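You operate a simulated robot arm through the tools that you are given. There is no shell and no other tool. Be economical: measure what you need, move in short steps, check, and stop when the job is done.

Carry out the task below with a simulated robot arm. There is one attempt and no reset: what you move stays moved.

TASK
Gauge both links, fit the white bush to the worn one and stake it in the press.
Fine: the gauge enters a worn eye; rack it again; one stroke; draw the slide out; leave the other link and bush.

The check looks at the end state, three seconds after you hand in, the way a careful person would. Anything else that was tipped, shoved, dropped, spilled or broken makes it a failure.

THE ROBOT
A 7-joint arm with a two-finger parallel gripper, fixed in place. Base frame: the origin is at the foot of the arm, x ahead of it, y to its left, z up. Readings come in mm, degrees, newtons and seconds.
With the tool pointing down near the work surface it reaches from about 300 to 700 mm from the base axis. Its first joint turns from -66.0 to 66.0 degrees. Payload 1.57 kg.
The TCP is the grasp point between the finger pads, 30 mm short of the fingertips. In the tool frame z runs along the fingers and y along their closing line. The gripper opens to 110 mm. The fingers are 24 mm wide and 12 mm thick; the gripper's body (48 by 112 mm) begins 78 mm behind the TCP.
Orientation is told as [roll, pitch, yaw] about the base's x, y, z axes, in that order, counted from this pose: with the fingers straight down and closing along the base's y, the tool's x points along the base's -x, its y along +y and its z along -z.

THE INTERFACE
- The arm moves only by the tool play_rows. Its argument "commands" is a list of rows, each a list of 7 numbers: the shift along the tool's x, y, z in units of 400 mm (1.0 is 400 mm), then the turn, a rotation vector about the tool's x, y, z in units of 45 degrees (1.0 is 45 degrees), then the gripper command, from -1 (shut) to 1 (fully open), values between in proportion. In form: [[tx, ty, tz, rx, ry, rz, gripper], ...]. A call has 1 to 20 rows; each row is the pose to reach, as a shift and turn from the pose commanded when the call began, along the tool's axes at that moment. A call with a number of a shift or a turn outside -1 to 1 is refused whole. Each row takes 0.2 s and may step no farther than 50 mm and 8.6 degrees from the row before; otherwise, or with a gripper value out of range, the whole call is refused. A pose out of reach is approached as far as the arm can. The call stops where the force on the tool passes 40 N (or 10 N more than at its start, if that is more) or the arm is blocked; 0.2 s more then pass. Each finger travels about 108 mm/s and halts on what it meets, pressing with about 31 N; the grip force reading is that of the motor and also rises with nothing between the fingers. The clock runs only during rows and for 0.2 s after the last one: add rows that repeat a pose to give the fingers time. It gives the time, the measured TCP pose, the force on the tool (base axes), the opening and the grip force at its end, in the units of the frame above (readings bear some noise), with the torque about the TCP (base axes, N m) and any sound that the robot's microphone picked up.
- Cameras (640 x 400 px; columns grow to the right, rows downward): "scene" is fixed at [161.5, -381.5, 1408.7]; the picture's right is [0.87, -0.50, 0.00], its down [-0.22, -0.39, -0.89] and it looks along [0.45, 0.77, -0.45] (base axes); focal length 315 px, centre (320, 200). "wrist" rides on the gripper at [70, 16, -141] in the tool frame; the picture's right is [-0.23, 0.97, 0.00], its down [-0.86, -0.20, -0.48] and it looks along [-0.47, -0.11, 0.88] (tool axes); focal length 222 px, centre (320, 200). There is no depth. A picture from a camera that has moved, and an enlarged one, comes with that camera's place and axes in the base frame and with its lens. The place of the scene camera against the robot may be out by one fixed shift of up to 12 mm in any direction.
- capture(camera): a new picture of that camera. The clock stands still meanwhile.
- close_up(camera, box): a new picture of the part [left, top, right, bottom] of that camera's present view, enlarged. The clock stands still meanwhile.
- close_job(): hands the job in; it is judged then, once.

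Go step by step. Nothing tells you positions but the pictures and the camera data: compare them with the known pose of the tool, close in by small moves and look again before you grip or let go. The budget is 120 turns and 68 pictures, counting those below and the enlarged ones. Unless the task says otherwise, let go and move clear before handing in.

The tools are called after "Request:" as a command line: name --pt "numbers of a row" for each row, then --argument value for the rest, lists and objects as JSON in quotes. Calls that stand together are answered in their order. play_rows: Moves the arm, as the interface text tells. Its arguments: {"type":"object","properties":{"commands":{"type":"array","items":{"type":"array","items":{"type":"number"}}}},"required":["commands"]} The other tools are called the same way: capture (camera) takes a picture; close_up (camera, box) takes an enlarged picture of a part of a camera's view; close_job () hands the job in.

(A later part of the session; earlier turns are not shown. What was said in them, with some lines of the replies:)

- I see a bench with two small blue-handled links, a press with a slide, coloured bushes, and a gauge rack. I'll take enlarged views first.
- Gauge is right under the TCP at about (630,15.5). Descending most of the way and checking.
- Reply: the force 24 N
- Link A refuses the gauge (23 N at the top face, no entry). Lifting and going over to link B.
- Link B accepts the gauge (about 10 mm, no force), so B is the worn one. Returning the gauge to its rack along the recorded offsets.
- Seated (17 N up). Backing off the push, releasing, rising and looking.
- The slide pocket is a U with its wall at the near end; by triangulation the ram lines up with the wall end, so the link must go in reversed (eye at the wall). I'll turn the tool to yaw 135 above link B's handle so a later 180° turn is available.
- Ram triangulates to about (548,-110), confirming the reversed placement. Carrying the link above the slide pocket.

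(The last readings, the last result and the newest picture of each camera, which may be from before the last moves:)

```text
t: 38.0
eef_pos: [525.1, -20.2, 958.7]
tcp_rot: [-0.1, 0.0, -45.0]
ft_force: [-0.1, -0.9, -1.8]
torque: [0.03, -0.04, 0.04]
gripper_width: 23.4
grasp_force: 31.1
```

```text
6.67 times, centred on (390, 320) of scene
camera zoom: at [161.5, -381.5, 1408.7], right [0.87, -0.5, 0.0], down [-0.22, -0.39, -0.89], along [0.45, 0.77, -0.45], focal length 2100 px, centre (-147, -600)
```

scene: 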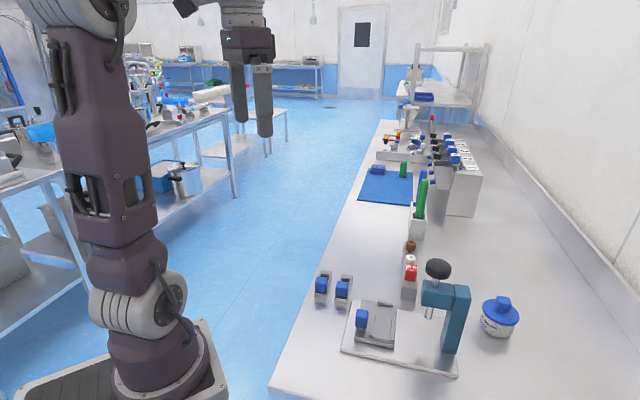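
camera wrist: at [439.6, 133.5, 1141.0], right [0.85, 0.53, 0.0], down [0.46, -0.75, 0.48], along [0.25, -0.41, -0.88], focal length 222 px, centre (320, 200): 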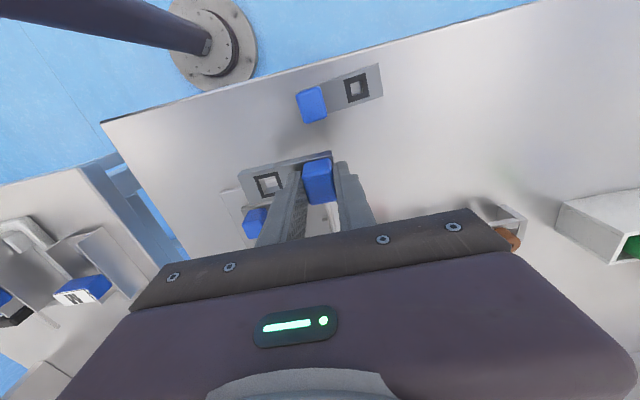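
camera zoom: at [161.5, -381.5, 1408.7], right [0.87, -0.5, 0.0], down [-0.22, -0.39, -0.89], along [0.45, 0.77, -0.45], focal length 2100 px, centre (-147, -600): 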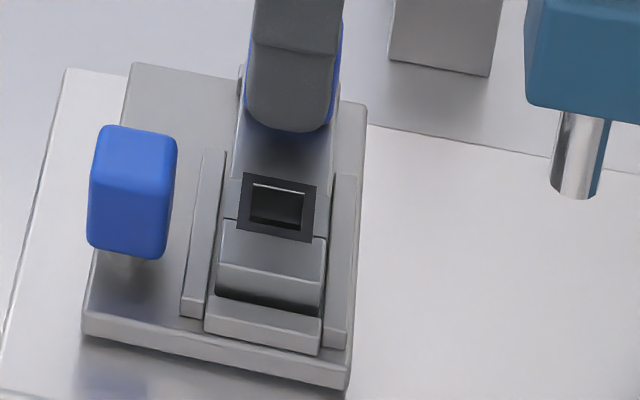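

Request:
play_rows --pt "0.0012 0 0.004 0 0 0 -1" --pt "0.0012 0 0.008 0 0 0 -1" --pt "0.0012 0 0.012 0 0 0 -1" --pt "0.0012 0 0.012 0 0 0 -1"

```text
t: 39.0
eef_pos: [524.0, -19.3, 953.3]
tcp_rot: [0.0, 0.0, -45.0]
ft_force: [0.5, 0.1, 3.6]
torque: [0.06, 0.1, 0.01]
gripper_width: 23.6
grasp_force: 31.4
```

Request:
play_rows --pt "0 0 0.003 0 0 0 -1" --pt "0 0 0.003 0 0 0 -1"

Request:
close_up --camera "scene" --box '[350, 290, 430, 350]'

```text
t: 39.6
eef_pos: [524.4, -19.3, 953.1]
tcp_rot: [0.0, 0.0, -45.0]
ft_force: [-0.4, -1.7, 20.7]
torque: [-0.04, 0.13, -0.01]
gripper_width: 23.4
grasp_force: 30.9
```

```text
6.67 times, centred on (390, 320) of scene
camera zoom: at [161.1, -381.5, 1408.7], right [0.87, -0.5, 0.0], down [-0.22, -0.39, -0.89], along [0.45, 0.77, -0.45], focal length 2100 px, centre (-147, -600)
```

zoom: 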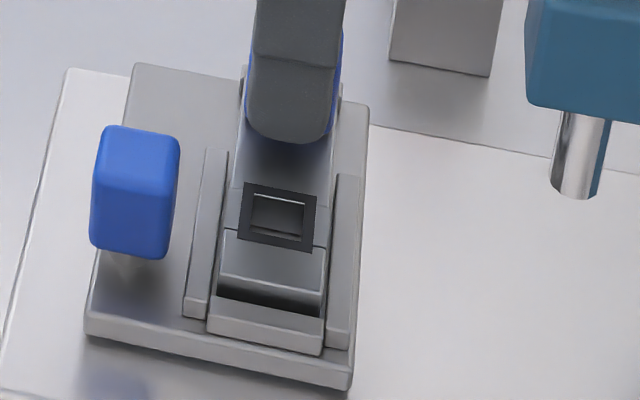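

Request:
close_up --camera "wrist" --box '[205, 125, 365, 225]'

Request:
close_up --camera "scene" --box '[368, 310, 408, 345]'

```text
4.00 times, centred on (285, 175) of wrist
camera zoom: at [487.0, 41.3, 1094.6], right [0.85, 0.53, 0.0], down [0.46, -0.75, 0.48], along [0.25, -0.41, -0.88], focal length 888 px, centre (460, 300)
```

zoom: 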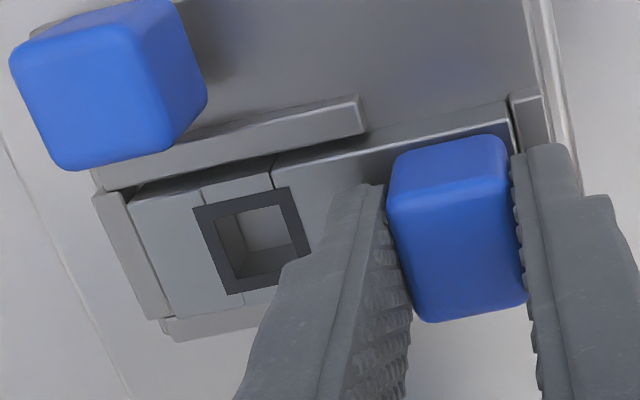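

```text
11.43 times, centred on (388, 328) of scene
camera zoom: at [161.1, -381.5, 1408.7], right [0.87, -0.5, 0.0], down [-0.22, -0.39, -0.89], along [0.45, 0.77, -0.45], focal length 3600 px, centre (-457, -1257)
```

zoom: 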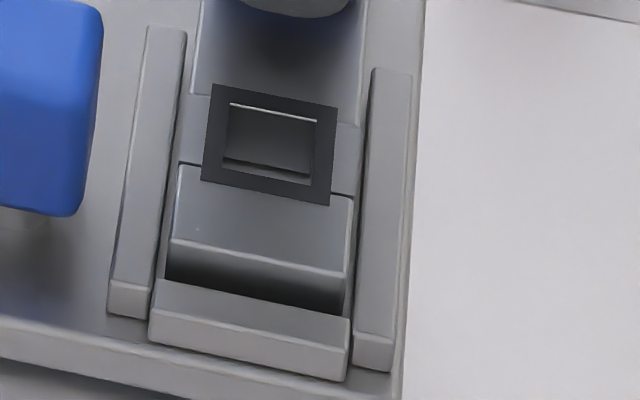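

Request:
play_rows --pt "0 0 -0.002 0 0 0 -1" --pt "0 0 -0.002 0 0 0 -0.4" --pt "0 0 -0.002 0 0 0 0.0" --pt "0 0 -0.002 0 0 0 0.0" --pt "0 0 -0.05 0 0 0 0.0" --pt "0 0 -0.15 0 0 0 0.0" --pt "0 0 -0.22 0 0 0 0.0"

Request:
close_up --camera "wrist" --box '[200, 90, 400, 215]'

```text
t: 41.2
eef_pos: [524.2, -19.0, 1040.2]
tcp_rot: [0.0, 0.0, -45.0]
ft_force: [0.3, 0.1, 0.3]
torque: [0.02, -0.01, 0.01]
gripper_width: 55.1
grasp_force: 0.0
```

```text
3.20 times, centred on (300, 152) of wrist
camera zoom: at [486.8, 42.1, 1182.4], right [0.85, 0.53, 0.0], down [0.46, -0.75, 0.48], along [0.25, -0.41, -0.88], focal length 711 px, centre (384, 352)
```

zoom: 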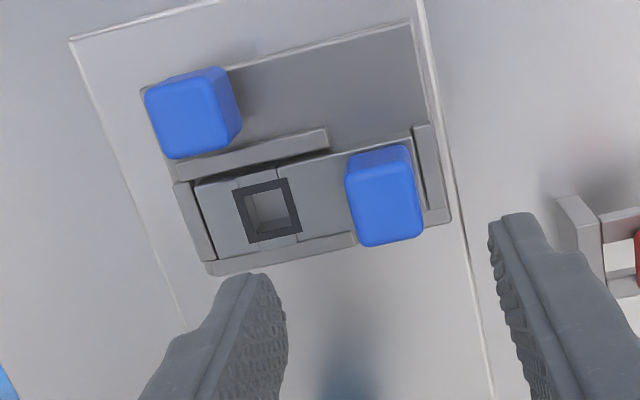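

Link B is nested in the slide with its eye at about (492.5,-52.5). Next: the white bush at about (677,56).

Request:
play_rows --pt "-0.0344 0.1006 0 0 0 0 0.0" --pt "-0.0688 0.2012 0 0 0 0 0.0" --pt "-0.1031 0.3019 0 0 0 0 0.0" --pt "-0.1375 0.4025 0 0 0 0 0.0" --pt "-0.1375 0.4025 0.1 0 0 0 0.0" --pt "-0.1375 0.4025 0.1 0 0 0 0.0"

Request:
close_up --camera "wrist" --box '[220, 85, 420, 210]'

Request:
close_up --camera "scene" --box '[380, 210, 450, 290]'

```text
t: 42.6
eef_pos: [676.0, 55.2, 999.9]
tcp_rot: [0.1, -0.1, -45.0]
ft_force: [1.0, -0.2, -1.4]
torque: [-0.03, 0.03, 0.02]
gripper_width: 55.0
grasp_force: 0.1
out of reach, approached as far as the arm can: row 4
```

```text
3.20 times, centred on (320, 148) of wrist
camera zoom: at [640.7, 117.4, 1141.5], right [0.85, 0.53, 0.0], down [0.46, -0.75, 0.48], along [0.25, -0.41, -0.88], focal length 711 px, centre (320, 368)
```

zoom: 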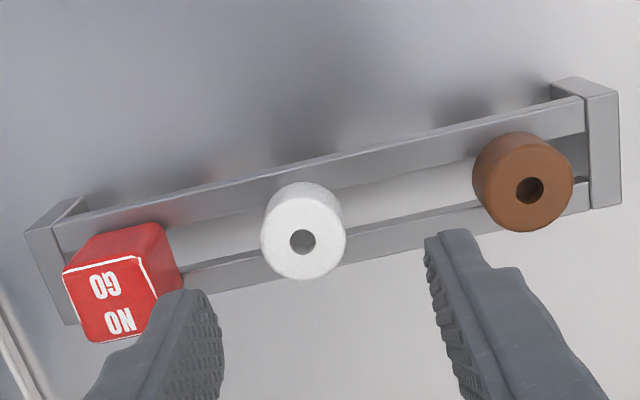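

```text
5.00 times, centred on (415, 250) of scene
camera zoom: at [161.4, -381.5, 1408.7], right [0.87, -0.5, 0.0], down [-0.22, -0.39, -0.89], along [0.45, 0.77, -0.45], focal length 1575 px, centre (-155, -50)
```

zoom: 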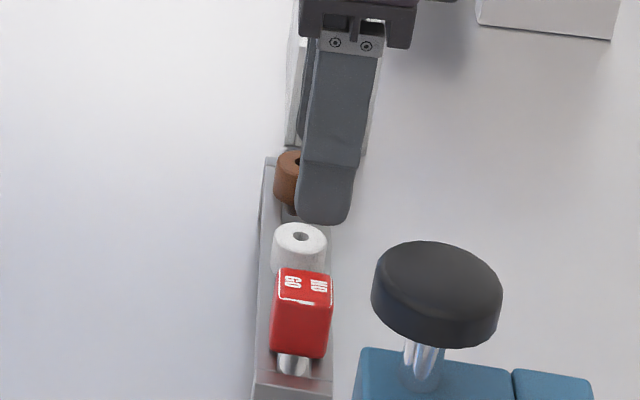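

Request:
play_rows --pt "0.002 -0.0125 0.0 0 0 0 0.0" --pt "0.002 -0.0125 0.05 0 0 0 0.0" --pt "0.002 -0.0125 0.1 0 0 0 0.0" --pt "0.002 -0.0125 0.1 0 0 0 0.0"

Request:
close_up --camera "wrist" --box '[220, 85, 420, 210]'

Request:
close_up --camera "scene" --box '[380, 210, 450, 290]'

```text
t: 43.6
eef_pos: [673.7, 53.1, 961.6]
tcp_rot: [0.0, 0.0, -45.1]
ft_force: [-0.1, -0.7, -0.1]
torque: [0.01, -0.02, 0.02]
gripper_width: 55.0
grasp_force: 0.0
```

```text
3.20 times, centred on (320, 148) of wrist
camera zoom: at [636.0, 114.7, 1102.0], right [0.85, 0.53, 0.0], down [0.46, -0.75, 0.48], along [0.25, -0.41, -0.88], focal length 711 px, centre (320, 368)
```

zoom: 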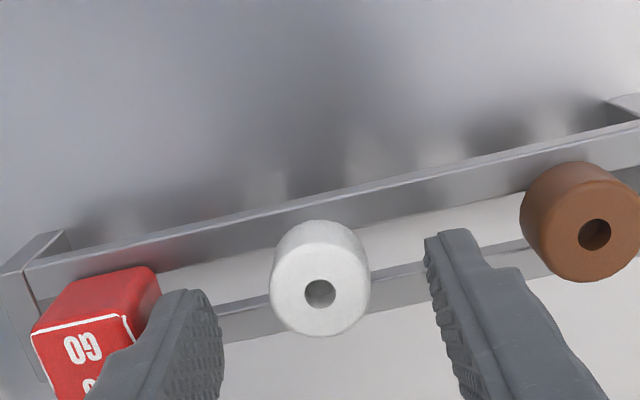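

```text
5.00 times, centred on (415, 250) of scene
camera zoom: at [161.5, -381.5, 1408.7], right [0.87, -0.5, 0.0], down [-0.22, -0.39, -0.89], along [0.45, 0.77, -0.45], focal length 1575 px, centre (-155, -50)
```

zoom: 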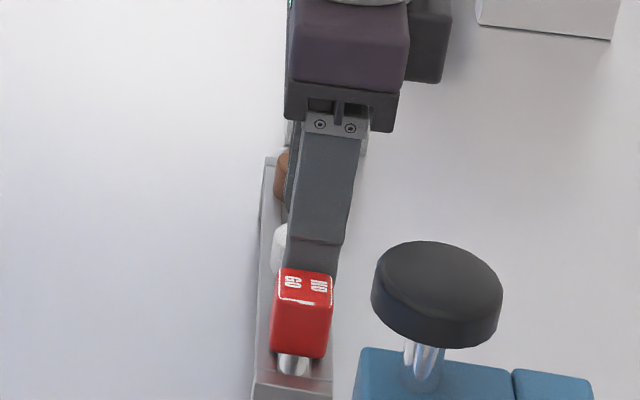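

Request:
play_rows --pt "0.01 0.0017 0.0 0 0 0 0.0" --pt "0.01 0.0017 0.015 0 0 0 0.0" --pt "0.01 0.0017 0.031 0 0 0 0.0" --pt "0.01 0.0017 0.031 0 0 0 -0.3" --pt "0.01 0.0017 0.031 0 0 0 -1" --pt "0.01 0.0017 0.031 0 0 0 -1"

Request:
close_up --camera "wrist" --box '[220, 85, 420, 210]'

```text
t: 45.0
eef_pos: [671.1, 55.4, 948.0]
tcp_rot: [0.0, 0.0, -45.1]
ft_force: [0.2, 0.1, 1.8]
torque: [0.01, -0.01, 0.02]
gripper_width: 22.9
grasp_force: 30.8
```

```text
3.20 times, centred on (320, 148) of wrist
camera zoom: at [633.0, 117.1, 1089.9], right [0.85, 0.53, 0.0], down [0.46, -0.75, 0.48], along [0.25, -0.41, -0.88], focal length 711 px, centre (320, 368)
```

zoom: 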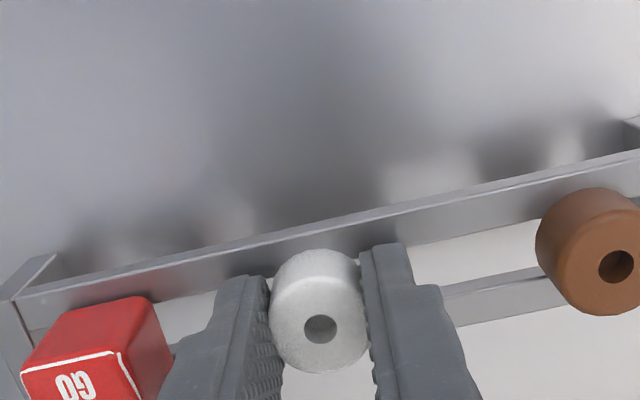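

Request:
play_rows --pt "0 0 -0.03 0 0 0 -1" --pt "0 0 -0.1 0 0 0 -1" --pt "0 0 -0.18 0 0 0 -1" --pt "0.0249 -0.1013 -0.18 0 0 0 -1" --pt "0.0498 -0.2026 -0.18 0 0 0 -1" --pt "0.0747 -0.3039 -0.18 0 0 0 -1" --pt "0.0996 -0.4052 -0.18 0 0 0 -1" --pt "0.1245 -0.5065 -0.18 0 0 0 -1" --pt "0.1245 -0.5065 -0.1 0 0 0 -1" --pt "0.1245 -0.5065 -0.1 0 0 0 -1"

Request:
close_up --camera "wrist" --box '[220, 85, 420, 210]'

Request:
close_up --camera "scene" --box '[345, 265, 435, 350]'

```text
t: 47.2
eef_pos: [492.3, -52.9, 988.8]
tcp_rot: [-0.1, 0.0, -45.1]
ft_force: [-0.4, -0.7, 0.0]
torque: [0.02, 0.01, -0.02]
gripper_width: 21.2
grasp_force: 31.2
```

```text
3.20 times, centred on (320, 148) of wrist
camera zoom: at [454.1, 8.5, 1130.1], right [0.85, 0.53, 0.0], down [0.46, -0.75, 0.48], along [0.25, -0.41, -0.88], focal length 711 px, centre (320, 368)
```

zoom: 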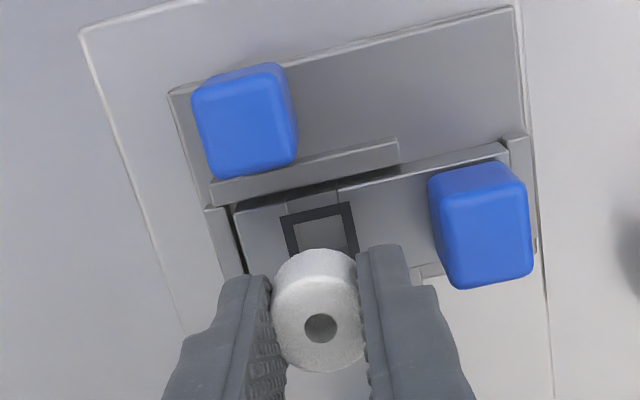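

```text
4.71 times, centred on (390, 308) of scene
camera zoom: at [161.4, -381.5, 1408.7], right [0.87, -0.5, 0.0], down [-0.22, -0.39, -0.89], along [0.45, 0.77, -0.45], focal length 1482 px, centre (-9, -306)
```

zoom: 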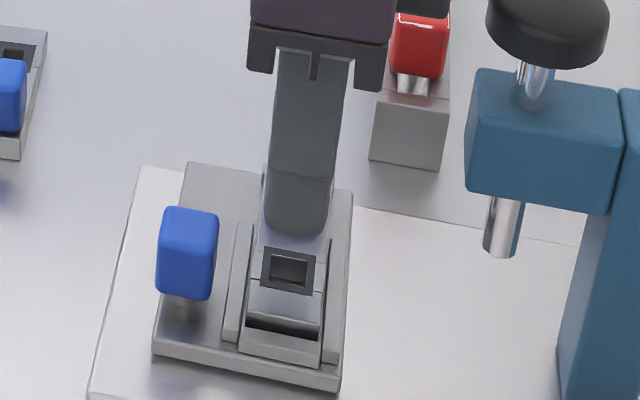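

Request:
play_rows --pt "-0.0008 0.0025 0.03 0 0 0 -1" --pt "-0.0008 0.0025 0.055 0 0 0 -1" --pt "-0.0008 0.0025 0.055 0 0 0 -1"

Request:
close_up --camera "scene" --box '[360, 290, 420, 345]'

```text
t: 48.0
eef_pos: [493.1, -50.7, 966.0]
tcp_rot: [0.0, 0.0, -45.0]
ft_force: [0.4, 0.0, -0.3]
torque: [-0.01, -0.01, 0.01]
gripper_width: 21.1
grasp_force: 30.7
```

```text
7.27 times, centred on (390, 318) of scene
camera zoom: at [161.5, -381.5, 1408.7], right [0.87, -0.5, 0.0], down [-0.22, -0.39, -0.89], along [0.45, 0.77, -0.45], focal length 2291 px, centre (-189, -654)
```

zoom: 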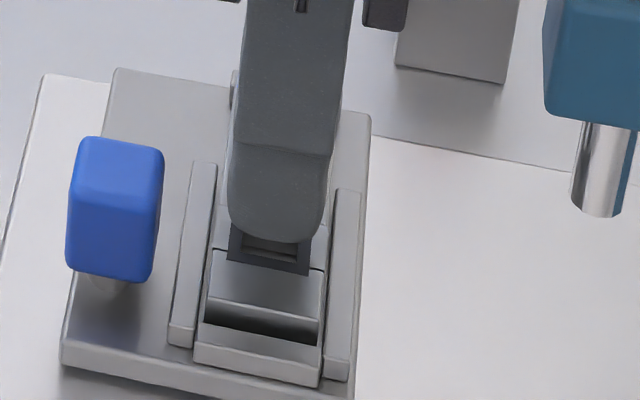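

Request:
play_rows --pt "0 0 0.004 0 0 0 -1" --pt "0 0 0.008 0 0 0 -1" --pt "0 0 0.012 0 0 0 -1" --pt "0 0 0.016 0 0 0 -1" --pt "0 0 0.02 0 0 0 -1" --pt "0 0 0.02 0 0 0 -1"

```text
t: 49.4
eef_pos: [492.5, -50.9, 957.3]
tcp_rot: [0.0, 0.0, -45.1]
ft_force: [0.7, -0.3, 0.5]
torque: [-0.01, -0.03, 0.03]
gripper_width: 20.8
grasp_force: 31.3
```

Request:
play_rows --pt "0 0 0.004 0 0 0 -1" --pt "0 0 0.008 0 0 0 -1" --pt "0 0 0.012 0 0 0 -1" --pt "0 0 0.012 0 0 0 -1"

```text
t: 50.4
eef_pos: [493.7, -51.5, 952.6]
tcp_rot: [0.1, 0.0, -45.0]
ft_force: [0.7, 0.1, -0.2]
torque: [-0.02, 0.01, -0.01]
gripper_width: 21.2
grasp_force: 31.3
```

Request:
play_rows --pt "0 0 0.004 0 0 0 -1" --pt "0 0 0.007 0 0 0 -1" --pt "0 0 0.01 0 0 0 -1" --pt "0 0 0.01 0 0 0 -1"

Request:
close_up --camera "wrist" --box '[220, 105, 420, 230]'

```text
t: 51.4
eef_pos: [493.5, -51.6, 948.5]
tcp_rot: [0.0, -0.1, -45.0]
ft_force: [0.3, 0.2, -0.9]
torque: [0.03, 0.01, 0.01]
gripper_width: 21.1
grasp_force: 31.4
```

```text
3.20 times, centred on (320, 168) of wrist
camera zoom: at [455.6, 9.2, 1090.8], right [0.85, 0.53, 0.0], down [0.46, -0.75, 0.48], along [0.25, -0.41, -0.88], focal length 711 px, centre (320, 304)
```

zoom: 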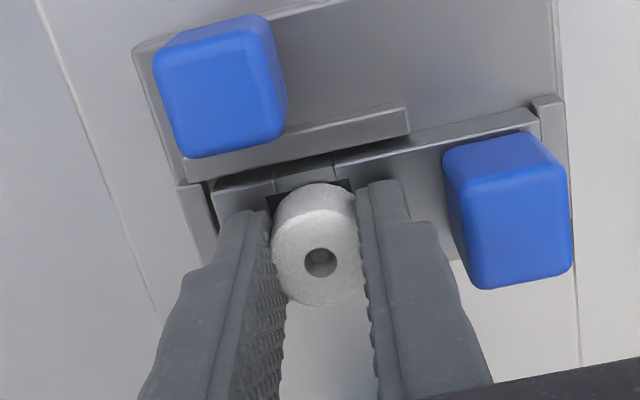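

Request:
play_rows --pt "0 0 0.003 0 0 0 -1" --pt "0 0 0.005 0 0 0 -1" --pt "0 0 0.005 0 0 0 -1"

```text
t: 52.2
eef_pos: [492.5, -51.2, 946.5]
tcp_rot: [0.0, 0.0, -45.1]
ft_force: [0.3, -0.8, 1.7]
torque: [-0.02, 0.05, -0.02]
gripper_width: 21.2
grasp_force: 30.9
```

Request:
play_rows --pt "0 0 0.0025 0 0 0 -1" --pt "0 0 0.0035 0 0 0 -1" --pt "0 0 0.0035 0 0 0 -1"

```text
t: 53.0
eef_pos: [493.6, -51.6, 946.0]
tcp_rot: [0.1, -0.1, -44.9]
ft_force: [0.9, 2.1, 16.0]
torque: [0.03, 0.04, 0.01]
gripper_width: 22.6
grasp_force: 31.1
```

Request:
play_rows --pt "0 0 -0.0025 0 0 0 -1" --pt "0 0 -0.0025 0 0 0 -0.45" --pt "0 0 -0.0025 0 0 0 -0.36" --pt "0 0 -0.0025 0 0 0 -0.36" --pt "0 0 -0.03 0 0 0 -0.36" --pt "0 0 -0.09 0 0 0 -0.36" --pt "0 0 -0.18 0 0 0 -0.36"

Request:
close_up --camera "scene" --box '[345, 265, 435, 350]'

Request:
close_up --camera "wrist" --box '[200, 85, 400, 210]'

```text
t: 54.6
eef_pos: [492.9, -52.1, 1016.9]
tcp_rot: [0.0, 0.0, -45.0]
ft_force: [-0.1, -0.5, 0.9]
torque: [0.01, 0.03, 0.0]
gripper_width: 35.1
grasp_force: 0.1
```

```text
4.71 times, centred on (390, 308) of scene
camera zoom: at [161.4, -381.5, 1408.7], right [0.87, -0.5, 0.0], down [-0.22, -0.39, -0.89], along [0.45, 0.77, -0.45], focal length 1482 px, centre (-9, -306)
```

zoom: 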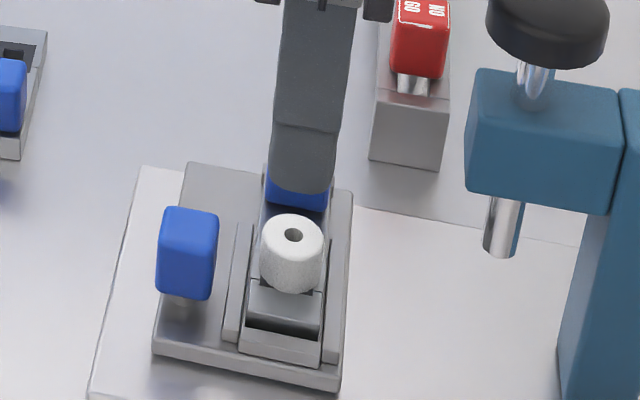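

```text
3.20 times, centred on (300, 148) of wrist
camera zoom: at [454.9, 9.4, 1159.2], right [0.85, 0.53, 0.0], down [0.46, -0.75, 0.48], along [0.25, -0.41, -0.88], focal length 711 px, centre (384, 368)
```

zoom: 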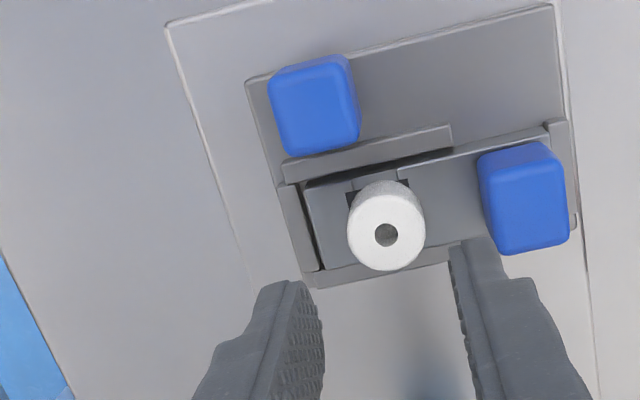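

Bush stands upright in the worn eye. Now I go for the slide handle at about (455,-30), gripping it slightly outboard so the body clears the press knob.

Request:
play_rows --pt "0.063 -0.014 0 0 0 0 0.0" --pt "0.126 -0.028 0 0 0 0 0.0" --pt "0.126 -0.028 0.07 0 0 0 0.0" --pt "0.126 -0.028 0.12 0 0 0 0.0" --pt "0.126 -0.028 0.12 0 0 0 0.0"

Request:
close_up --camera "wrist" --box '[220, 105, 420, 230]'

```text
t: 55.8
eef_pos: [449.8, -24.1, 968.5]
tcp_rot: [0.0, -0.1, -45.0]
ft_force: [0.4, -0.7, -0.4]
torque: [-0.05, 0.03, 0.0]
gripper_width: 54.9
grasp_force: 0.0
```

```text
3.20 times, centred on (320, 168) of wrist
camera zoom: at [412.2, 36.9, 1111.3], right [0.85, 0.53, 0.0], down [0.46, -0.75, 0.48], along [0.25, -0.41, -0.88], focal length 711 px, centre (320, 304)
```

zoom: 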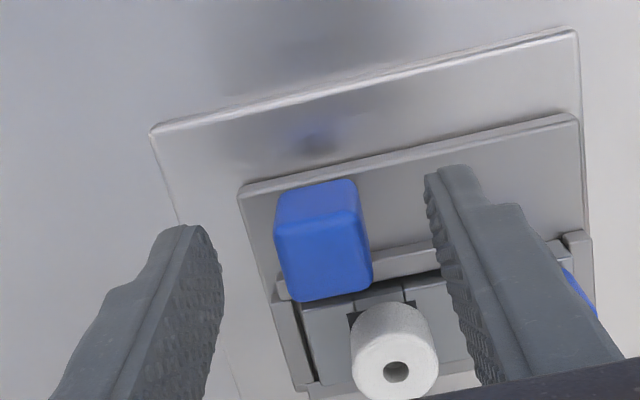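

Request:
play_rows --pt "0 -0.0015 0.03 0 0 0 0.0" --pt "0 -0.0015 0.055 0 0 0 0.0" --pt "0 -0.0015 0.065 0 0 0 0.0" --pt "0 -0.0015 0.065 0 0 0 -0.3" --pt "0 -0.0015 0.065 0 0 0 -1" --pt "0 -0.0015 0.065 0 0 0 -1"

```text
t: 57.2
eef_pos: [448.6, -25.7, 943.7]
tcp_rot: [-0.1, 0.0, -45.1]
ft_force: [-3.5, -4.5, -4.0]
torque: [-0.38, -0.48, 0.04]
gripper_width: 23.5
grasp_force: 35.7
```

Request:
play_rows --pt "0 -0.001 0 0 0 0 -1" --pt "-0.01 -0.001 0 0 0 0 -1" --pt "-0.02 -0.001 0 0 0 0 -1" --pt "-0.03 -0.001 0 0 0 0 -1" --pt "-0.04 -0.001 0 0 0 0 -1" --pt "-0.05 -0.001 0 0 0 0 -1"

Request:
close_up --camera "scene" --box '[345, 255, 455, 360]'

```text
t: 58.6
eef_pos: [462.8, -39.4, 943.8]
tcp_rot: [0.0, 0.1, -45.0]
ft_force: [2.0, 2.8, -7.5]
torque: [0.81, 0.77, -0.03]
gripper_width: 23.4
grasp_force: 35.7
```

```text
3.81 times, centred on (400, 308) of scene
camera zoom: at [161.6, -381.4, 1408.7], right [0.87, -0.5, 0.0], down [-0.22, -0.39, -0.89], along [0.45, 0.77, -0.45], focal length 1200 px, centre (15, -210)
```

zoom: 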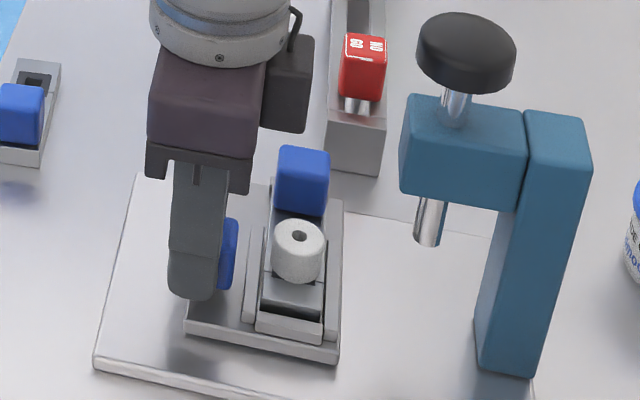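

Request:
play_rows --pt "-0.0125 0 0 0 0 0 -1" --pt "-0.025 0 0 0 0 0 -1" --pt "-0.0375 0 0 0 0 0 -1" --pt "-0.05 0 0 0 0 0 -1" --pt "-0.0625 0 0 0 0 0 -1" --pt "-0.075 0 0 0 0 0 -1" --pt "-0.0875 0 0 0 0 0 -1" --pt "-0.1 0 0 0 0 0 -1" --pt "-0.1125 0 0 0 0 0 -1"

Request:
close_up --camera "scene" --box '[345, 255, 455, 360]'

```text
t: 60.6
eef_pos: [493.7, -69.8, 943.9]
tcp_rot: [0.0, 0.0, -45.0]
ft_force: [-9.4, 6.5, 0.6]
torque: [-1.44, -1.83, -0.09]
gripper_width: 24.0
grasp_force: 35.9
```

```text
3.81 times, centred on (400, 308) of scene
camera zoom: at [161.1, -381.3, 1408.8], right [0.87, -0.5, 0.0], down [-0.22, -0.39, -0.89], along [0.45, 0.77, -0.45], focal length 1200 px, centre (15, -210)
```

zoom: 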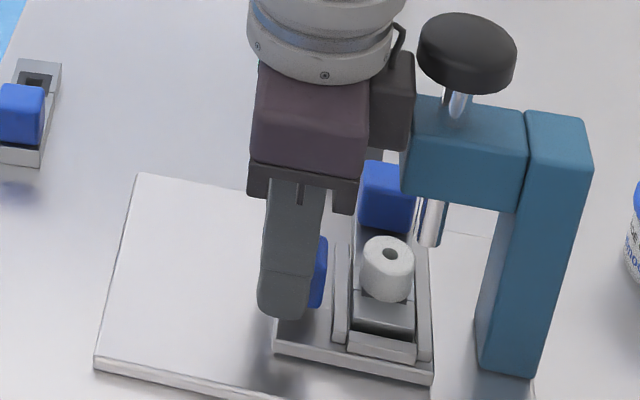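

Request:
close_up --camera "scene" --box '[400, 240, 490, 310]'

```text
5.71 times, centred on (445, 275) of scene
camera zoom: at [161.1, -381.3, 1408.8], right [0.87, -0.5, 0.0], down [-0.22, -0.39, -0.89], along [0.45, 0.77, -0.45], focal length 1800 px, centre (-394, -229)
```

zoom: 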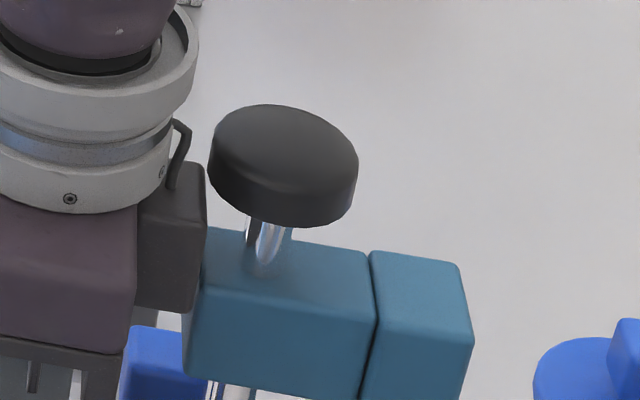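

The gripper's side box is about to touch the press knob, so I back off a little before regripping with a tilt.

Request:
play_rows --pt "0.005 0 0 0 0 0 -1" --pt "0.01 0 0 0 0 0 -1" --pt "0.01 0 0 0 0 0 -1"

```text
t: 61.4
eef_pos: [492.4, -68.1, 942.7]
tcp_rot: [0.0, -0.1, -45.0]
ft_force: [1.5, 0.5, -7.7]
torque: [-0.04, -0.06, 0.0]
gripper_width: 23.8
grasp_force: 36.2
```

Request:
play_rows --pt "0.01 0 0 0 0 0 -1" --pt "0.01 0 0 0 0 0 -0.3" --pt "0.01 0 0 0 0 0 -0.15" --pt "0.01 0 0 0 0 0 -0.15" --pt "0.01 0 0 0 -0.15 0 -0.15" --pt "0.01 0 0 0 -0.3 0 -0.15" --pt "0.01 0 0 0 -0.444 0 -0.15" --pt "0.01 0 0 0 -0.444 0 -0.15"

Request:
close_up --camera "scene" --box '[360, 230, 480, 345]'

```text
t: 63.2
eef_pos: [488.7, -65.6, 943.2]
tcp_rot: [0.0, -20.0, -44.9]
ft_force: [1.1, 0.6, 0.5]
torque: [0.01, 0.01, -0.02]
gripper_width: 47.0
grasp_force: 0.0
```

```text
3.48 times, centred on (420, 288) of scene
camera zoom: at [161.5, -381.5, 1408.7], right [0.87, -0.5, 0.0], down [-0.22, -0.39, -0.89], along [0.45, 0.77, -0.45], focal length 1096 px, centre (-28, -104)
```

zoom: 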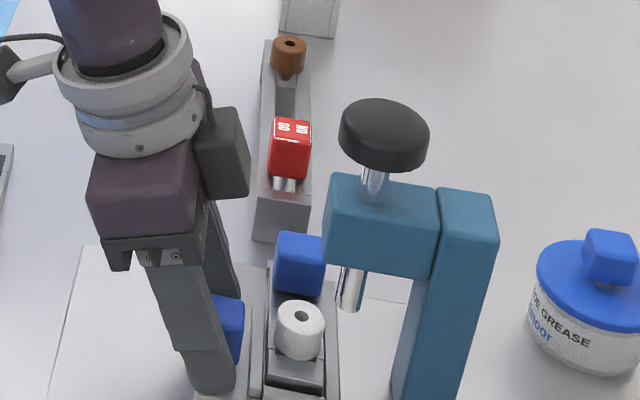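

Request:
play_rows --pt "0 0 0 0 0 0 -0.5" --pt "0 0 0 0 0 0 -1" --pt "0 0 0 0 0 0 -1" --pt "-0.0094 0 0.0034 0 0 0 -1" --pt "-0.0188 0 0.0068 0 0 0 -1" --pt "-0.0282 0 0.0103 0 0 0 -1" --pt "-0.0376 0 0.0137 0 0 0 -1" --pt "-0.0423 0 0.0154 0 0 0 -1" --pt "-0.0423 0 0.0154 0 0 0 -1"

```text
t: 65.2
eef_pos: [500.7, -77.8, 942.9]
tcp_rot: [0.0, -19.9, -45.0]
ft_force: [-0.4, 0.5, -5.0]
torque: [0.06, -0.19, -0.04]
gripper_width: 23.7
grasp_force: 35.9
```

Request:
play_rows --pt "-0.0047 0 0.0017 0 0 0 -1" --pt "-0.0094 0 0.0034 0 0 0 -1" --pt "-0.0129 0 0.0047 0 0 0 -1" --pt "-0.0129 0 0.0047 0 0 0 -1"

Request:
close_up --camera "scene" --box '[375, 265, 475, 350]'

```text
t: 66.2
eef_pos: [504.8, -80.1, 944.3]
tcp_rot: [0.0, -19.8, -45.0]
ft_force: [-10.4, 12.1, 12.1]
torque: [0.16, 0.09, -0.06]
gripper_width: 23.9
grasp_force: 35.4
```

```text
4.71 times, centred on (425, 308) of scene
camera zoom: at [161.0, -381.1, 1408.9], right [0.87, -0.5, 0.0], down [-0.22, -0.39, -0.89], along [0.45, 0.77, -0.45], focal length 1482 px, centre (-174, -306)
```

zoom: 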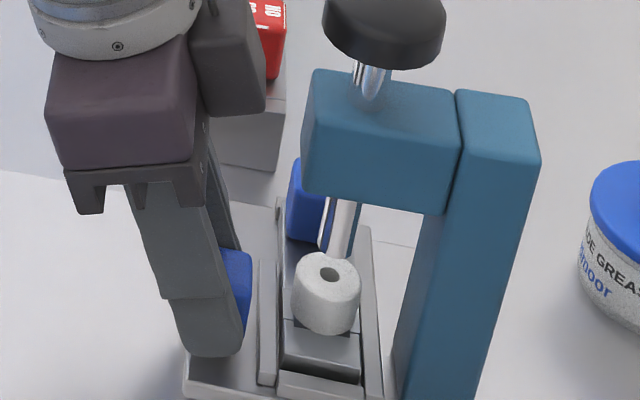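

Request:
play_rows --pt "-0.0028 0 0.001 0 0 0 -1" --pt "-0.0028 0 0.001 0 0 0 -1"

```text
t: 66.8
eef_pos: [506.1, -81.5, 942.6]
tcp_rot: [0.0, -20.0, -44.9]
ft_force: [-12.9, 21.0, 5.4]
torque: [0.48, 0.18, -0.09]
gripper_width: 23.9
grasp_force: 36.2
```

Request:
play_rows --pt "0.0028 0 -0.001 0 0 0 -1" --pt "0.0028 0 -0.001 0 0 0 -0.4" --pt "0.0028 0 -0.001 0 0 0 -0.15" --pt "0.0028 0 -0.001 0 0 0 -0.15" --pt "0.0028 0 -0.06 0 0 0 -0.15" --pt "0.0028 0 -0.16 0 0 0 -0.15" --pt "0.0028 0 -0.26 0 0 0 -0.15" --pt "0.0028 0 -0.36 0 0 0 -0.15" --pt "0.0028 0 -0.46 0 0 0 -0.15"

Request:
close_up --camera "scene" --box '[375, 245, 475, 345]'

```text
t: 68.8
eef_pos: [460.7, -36.3, 1117.0]
tcp_rot: [0.0, -19.9, -44.9]
ft_force: [-0.1, -0.5, 0.7]
torque: [-0.02, 0.0, 0.0]
gripper_width: 46.8
grasp_force: 0.0
```

```text
4.00 times, centred on (425, 295) of scene
camera zoom: at [161.5, -381.5, 1408.7], right [0.87, -0.5, 0.0], down [-0.22, -0.39, -0.89], along [0.45, 0.77, -0.45], focal length 1260 px, centre (-100, -180)
```

zoom: 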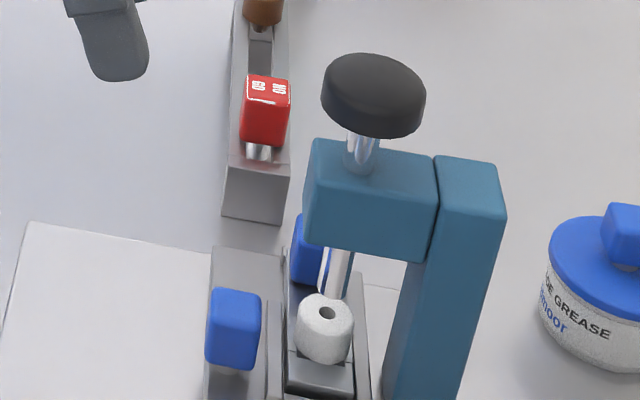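

Slide is home against its stop with the bush under the ram. Untilting, then going above the press knob with closed fingers.

Request:
play_rows --pt "0 0 0 0 0.15 0 -0.5" --pt "0 0 0 0 0.3 0 -1" --pt "0 0 0 0 0.444 0 -1" --pt "0 0 0 0 0.444 0 -1"

```text
t: 69.8
eef_pos: [461.6, -36.2, 1115.6]
tcp_rot: [-0.1, 0.1, -45.0]
ft_force: [1.3, -0.4, -0.1]
torque: [-0.01, -0.02, -0.02]
gripper_width: 0.0
grasp_force: 21.1
```

Request:
play_rows --pt "0 0 -0.1 0 0 0 -1" --pt "-0.0946 0.0078 -0.125 0 0 0 -1" --pt "-0.1892 0.0157 -0.125 0 0 0 -1" --pt "-0.2837 0.0235 -0.125 0 0 0 -1" --pt "-0.2837 0.0235 -0.06 0 0 0 -1" --pt "-0.2837 0.0235 -0.06 0 0 0 -1"

Request:
close_up --camera "scene" --box '[375, 220, 495, 310]'

```text
t: 71.2
eef_pos: [547.9, -110.3, 1139.1]
tcp_rot: [0.0, 0.0, -45.1]
ft_force: [0.0, -0.3, -1.0]
torque: [-0.01, -0.02, 0.0]
gripper_width: 0.0
grasp_force: 21.2
```

```text
4.44 times, centred on (435, 265) of scene
camera zoom: at [161.5, -381.5, 1408.7], right [0.87, -0.5, 0.0], down [-0.22, -0.39, -0.89], along [0.45, 0.77, -0.45], focal length 1400 px, centre (-191, -89)
```

zoom: 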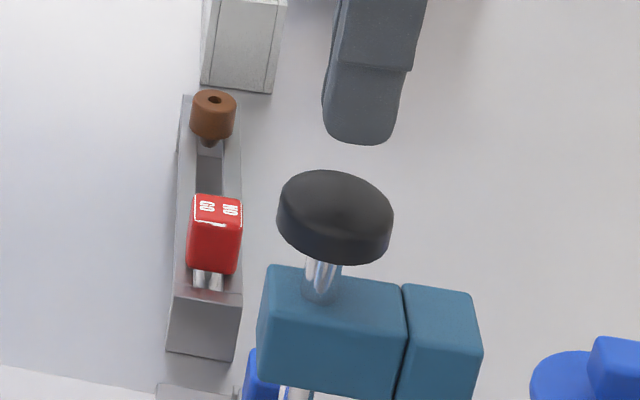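

Request:
play_rows --pt "0.0075 0 0.03 0 0 0 -1" --pt "0.0075 0 0.055 0 0 0 -1" --pt "0.0075 0 0.0625 0 0 0 -1" --pt "0.0075 0 0.07 0 0 0 -1" --pt "0.0075 0 0.0775 0 0 0 -1" --pt "0.0075 0 0.085 0 0 0 -1" --pt "0.0075 0 0.0925 0 0 0 -1" --pt "0.0075 0 0.1 0 0 0 -1" --pt "0.0075 0 0.1075 0 0 0 -1" --pt "0.0075 0 0.115 0 0 0 -1" --pt "0.0075 0 0.1225 0 0 0 -1" --pt "0.0075 0 0.13 0 0 0 -1" --pt "0.0075 0 0.1375 0 0 0 -1" --pt "0.0075 0 0.145 0 0 0 -1" --pt "0.0075 0 0.1525 0 0 0 -1"

```text
t: 73.9
eef_pos: [545.6, -108.0, 1090.8]
tcp_rot: [0.3, -0.4, -45.0]
ft_force: [-6.2, 2.6, 14.2]
torque: [0.2, 0.33, 0.08]
gripper_width: 0.1
grasp_force: 21.1
stopped in row 13: the force on the tool passed its limit (the readings are from after the stop); the commanded pose is now the measured one
```

Request:
play_rows --pt "0 0 0.004 0 0 0 -1" --pt "0 0 0.008 0 0 0 -1" --pt "0 0 0.012 0 0 0 -1" --pt "0 0 0.016 0 0 0 -1" --pt "0 0 0.02 0 0 0 -1" --pt "0 0 0.024 0 0 0 -1" --pt "0 0 0.028 0 0 0 -1" --pt "0 0 0.032 0 0 0 -1"

Request:
close_up --camera "scene" --box '[375, 245, 485, 345]'

```text
t: 74.4
eef_pos: [546.2, -108.6, 1091.8]
tcp_rot: [0.3, -0.4, -44.9]
ft_force: [-6.9, 2.9, 14.8]
torque: [0.23, 0.34, 0.02]
gripper_width: 0.2
grasp_force: 20.7
stopped in row 2: the force on the tool passed its limit (the readings are from after the stop); the commanded pose is now the measured one
```

```text
4.00 times, centred on (430, 295) of scene
camera zoom: at [161.0, -381.4, 1408.8], right [0.87, -0.5, 0.0], down [-0.22, -0.39, -0.89], along [0.45, 0.77, -0.45], focal length 1260 px, centre (-120, -180)
```

zoom: 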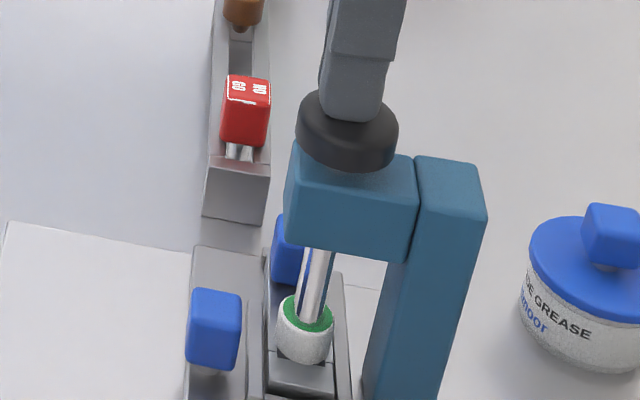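

A green ring shows on the bush: staked in one stroke, and the knob is bottomed. Rising off straight up.

Request:
play_rows --pt "0 0 -0.01 0 0 0 -1" --pt "0 0 -0.03 0 0 0 -1" --pt "0 0 -0.06 0 0 0 -1" --pt "0 0 -0.12 0 0 0 -1" --pt "0 0 -0.2 0 0 0 -1"

Request:
close_up --camera "scene" --box '[375, 245, 485, 345]'

```text
t: 75.6
eef_pos: [546.3, -107.7, 1169.4]
tcp_rot: [0.3, -0.4, -44.8]
ft_force: [-0.2, 0.1, -0.1]
torque: [-0.03, 0.01, 0.03]
gripper_width: 0.0
grasp_force: 21.3
```

```text
4.00 times, centred on (430, 295) of scene
camera zoom: at [161.4, -381.5, 1408.7], right [0.87, -0.5, 0.0], down [-0.22, -0.39, -0.89], along [0.45, 0.77, -0.45], focal length 1260 px, centre (-120, -180)
```

zoom: 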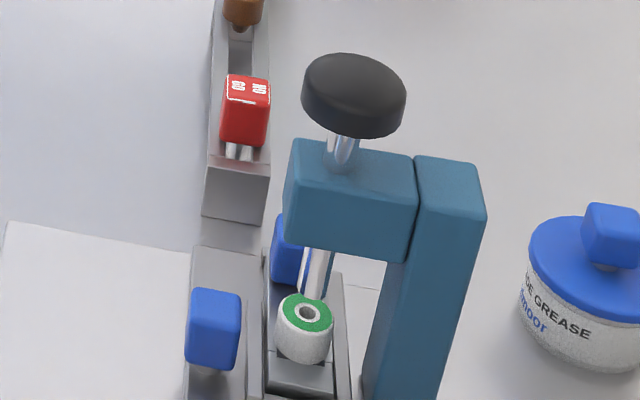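

Request:
play_rows --pt "0.092 -0.0078 0 0.011 0 0 -1" --pt "0.184 -0.0155 0 0.011 0 0 -0.5" --pt "0.276 -0.0233 0 0.011 0 0 -0.15" --pt "0.276 -0.0233 0.07 0.011 0 0 -0.15" --pt "0.276 -0.0233 0.13 0.011 0 0 -0.15" --pt "0.276 -0.0233 0.13 0.011 0 0 -0.15"

Request:
play_rows --pt "0 0 0 0 -0.15 0 -0.15" --pt "0 0 0 0 -0.3 0 -0.15" --pt "0 0 0 0 -0.444 0 -0.15" --pt "0 0 0 0 -0.444 0 -0.15"

```text
t: 77.0
eef_pos: [461.8, -37.9, 1117.9]
tcp_rot: [-0.1, -0.4, -44.9]
ft_force: [0.2, 1.0, 1.1]
torque: [0.01, -0.01, 0.01]
gripper_width: 46.7
grasp_force: 0.1
```

```text
t: 78.0
eef_pos: [462.1, -35.9, 1116.9]
tcp_rot: [-0.3, -20.4, -44.8]
ft_force: [-0.1, -0.1, 0.1]
torque: [0.0, 0.0, -0.02]
gripper_width: 47.0
grasp_force: 0.1
```

Request:
play_rows --pt "0.001 -0.002 0.1 0 0 0 -0.15" --pt "0.002 -0.002 0.2 0 0 0 -0.15" --pt "0.003 -0.002 0.3 0 0 0 -0.15" --pt "0.003 -0.002 0.38 0 0 0 -0.15" --pt "0.003 -0.002 0.43 0 0 0 -0.15" --pt "0.003 -0.002 0.455 0 0 0 -0.15" --pt "0.003 -0.002 0.455 0 0 0 -0.15"

Request:
close_up --camera "wrist" --box '[220, 95, 420, 220]'

```text
t: 79.6
eef_pos: [505.4, -82.6, 946.5]
tcp_rot: [-0.2, -20.4, -44.7]
ft_force: [0.2, 0.2, 0.5]
torque: [0.0, -0.01, -0.02]
gripper_width: 47.1
grasp_force: 0.1
```

```text
3.20 times, centred on (320, 158) of wrist
camera zoom: at [435.7, 10.7, 1055.2], right [0.84, 0.54, 0.08], down [0.31, -0.59, 0.75], along [0.45, -0.6, -0.66], focal length 711 px, centre (320, 336)
```

zoom: 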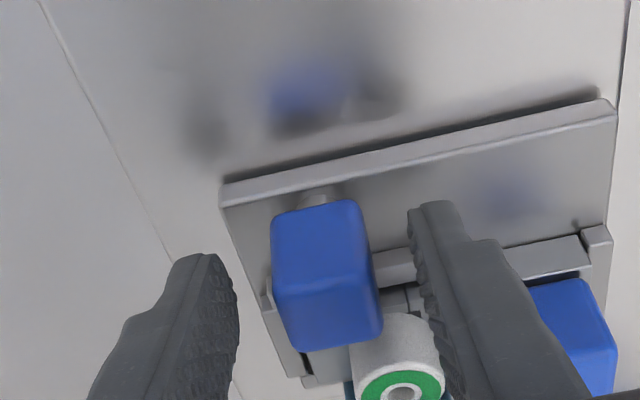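

Request:
play_rows --pt "0 0 0 0 0 0 -0.5" --pt "0 0 0 0 0 0 -1" --pt "0 0 0 0 0 0 -1" --pt "0.0114 0 -0.0042 0 0 0 -1" --pt "0.0228 0 -0.0085 0 0 0 -1" --pt "0.0342 0 -0.0127 0 0 0 -1" --pt "0.0457 0 -0.017 0 0 0 -1" --pt "0.0571 0 -0.0212 0 0 0 -1" --pt "0.0685 0 -0.0255 0 0 0 -1" --pt "0.08 0 -0.0297 0 0 0 -1" --pt "0.0914 0 -0.034 0 0 0 -1" --pt "0.1028 0 -0.0382 0 0 0 -1" --pt "0.1142 0 -0.0425 0 0 0 -1" --pt "0.1257 0 -0.0467 0 0 0 -1" --pt "0.1371 0 -0.051 0 0 0 -1" --pt "0.1485 0 -0.0552 0 0 0 -1" --pt "0.16 0 -0.0595 0 0 0 -1" --pt "0.1714 0 -0.0637 0 0 0 -1"

```text
t: 83.4
eef_pos: [454.1, -29.0, 947.0]
tcp_rot: [-0.1, -20.4, -44.8]
ft_force: [21.7, 19.6, -17.7]
torque: [0.31, -0.92, -0.09]
gripper_width: 23.8
grasp_force: 35.7
```

Request:
play_rows --pt "0.0008 0.0025 0.0023 0 0 0 -1" --pt "0.0008 0.0025 0.0023 0 0 0 -1"

```text
t: 84.0
eef_pos: [454.4, -29.3, 947.1]
tcp_rot: [-0.2, -20.4, -44.9]
ft_force: [11.3, 12.2, 24.5]
torque: [0.48, -0.42, 0.06]
gripper_width: 23.7
grasp_force: 35.7
```

Request:
play_rows --pt "-0.0005 0.0025 -0.0013 0 0 0 -1" --pt "-0.0005 0.0025 -0.0013 0 0 0 -1"

```text
t: 84.6
eef_pos: [454.2, -29.0, 946.8]
tcp_rot: [-0.2, -20.4, -44.9]
ft_force: [4.5, 3.2, 17.2]
torque: [-0.19, -1.14, 0.01]
gripper_width: 24.2
grasp_force: 36.0
```

Request:
play_rows --pt "0.0045 0 -0.0025 0 0 0 -1" --pt "0.0094 0 -0.0043 0 0 0 -1" --pt "0.0094 0 -0.0043 0 0 0 -1"

Request:
close_up --camera "scene" --box '[300, 230, 540, 380]'

```text
t: 85.4
eef_pos: [451.5, -26.3, 947.1]
tcp_rot: [-0.4, -20.3, -44.9]
ft_force: [1.7, 0.5, -3.1]
torque: [-0.26, -1.26, -0.16]
gripper_width: 23.9
grasp_force: 36.0
```

```text
2.67 times, centred on (420, 305) of scene
camera zoom: at [161.5, -381.5, 1408.7], right [0.87, -0.5, 0.0], down [-0.22, -0.39, -0.89], along [0.45, 0.77, -0.45], focal length 840 px, centre (53, -80)
```

zoom: 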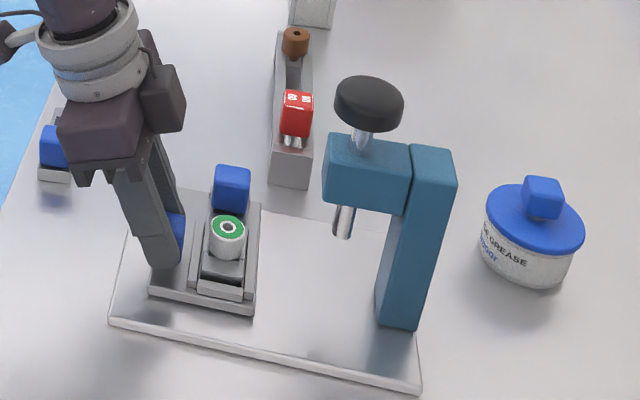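

Request:
play_rows --pt "0.0047 0 -0.0017 0 0 0 -1" --pt "0.0082 0 -0.003 0 0 0 -1" --pt "0.0082 0 -0.003 0 0 0 -1"

```text
t: 86.2
eef_pos: [449.0, -23.5, 946.8]
tcp_rot: [-0.3, -20.4, -44.9]
ft_force: [4.4, -17.5, -1.3]
torque: [0.04, -0.21, 0.0]
gripper_width: 24.0
grasp_force: 36.2
```

The slide is at its outer stop. Releasing and withdrawing along the tool axis.

Request:
play_rows --pt "-0.002 0 0.0007 0 0 0 -1" --pt "-0.002 0 0.0007 0 0 0 -0.4" --pt "-0.002 0 0.0007 0 0 0 -0.15" --pt "-0.002 0 0.0007 0 0 0 -0.15" --pt "-0.002 0 -0.06 0 0 0 -0.15" --pt "-0.002 0 -0.16 0 0 0 -0.15" --pt "-0.002 0 -0.28 0 0 0 -0.15" --pt "-0.002 0 -0.4 0 0 0 -0.15" --pt "-0.002 0 -0.5 0 0 0 -0.15"

Request:
close_up --camera "scene" --box '[300, 230, 540, 380]'

```text
t: 88.2
eef_pos: [398.6, 24.9, 1135.7]
tcp_rot: [-0.2, -20.3, -44.9]
ft_force: [0.0, -0.2, -0.6]
torque: [-0.05, 0.01, 0.04]
gripper_width: 46.5
grasp_force: 0.0
```

```text
refused: no pictures are left
```

The release was clean with no residual force, the slide is out, and the gauge was seen back in its rack. No pictures are left, so I am handing in.

Request:
close_job

```text
The job is handed in.
```

I gauged both links, fitted the white bush to the worn one, staked it with one press stroke, and handed the job in.

- **Gauging:** The gauge was refused by the link nearer the table edge and dropped freely about 10 mm into the other, so that second link is the worn one. I racked the gauge again afterwards.
- **Staking:** After the stroke the bush showed a green ring and the knob sprang back up.
- **Slide:** I drew it back until it met its outer stop, then let go and moved clear. My pictures had run out by then, so the final release was checked by force readings only.
- **Contact with the press:** While pushing the slide in, the side of the gripper pressed lightly against the press knob at about 11 N. I backed off and regripped at a tilt. The press showed no shift in later pictures.
- **Left alone:** The other link was only touched by the gauge from above, and the brown bush was not touched.
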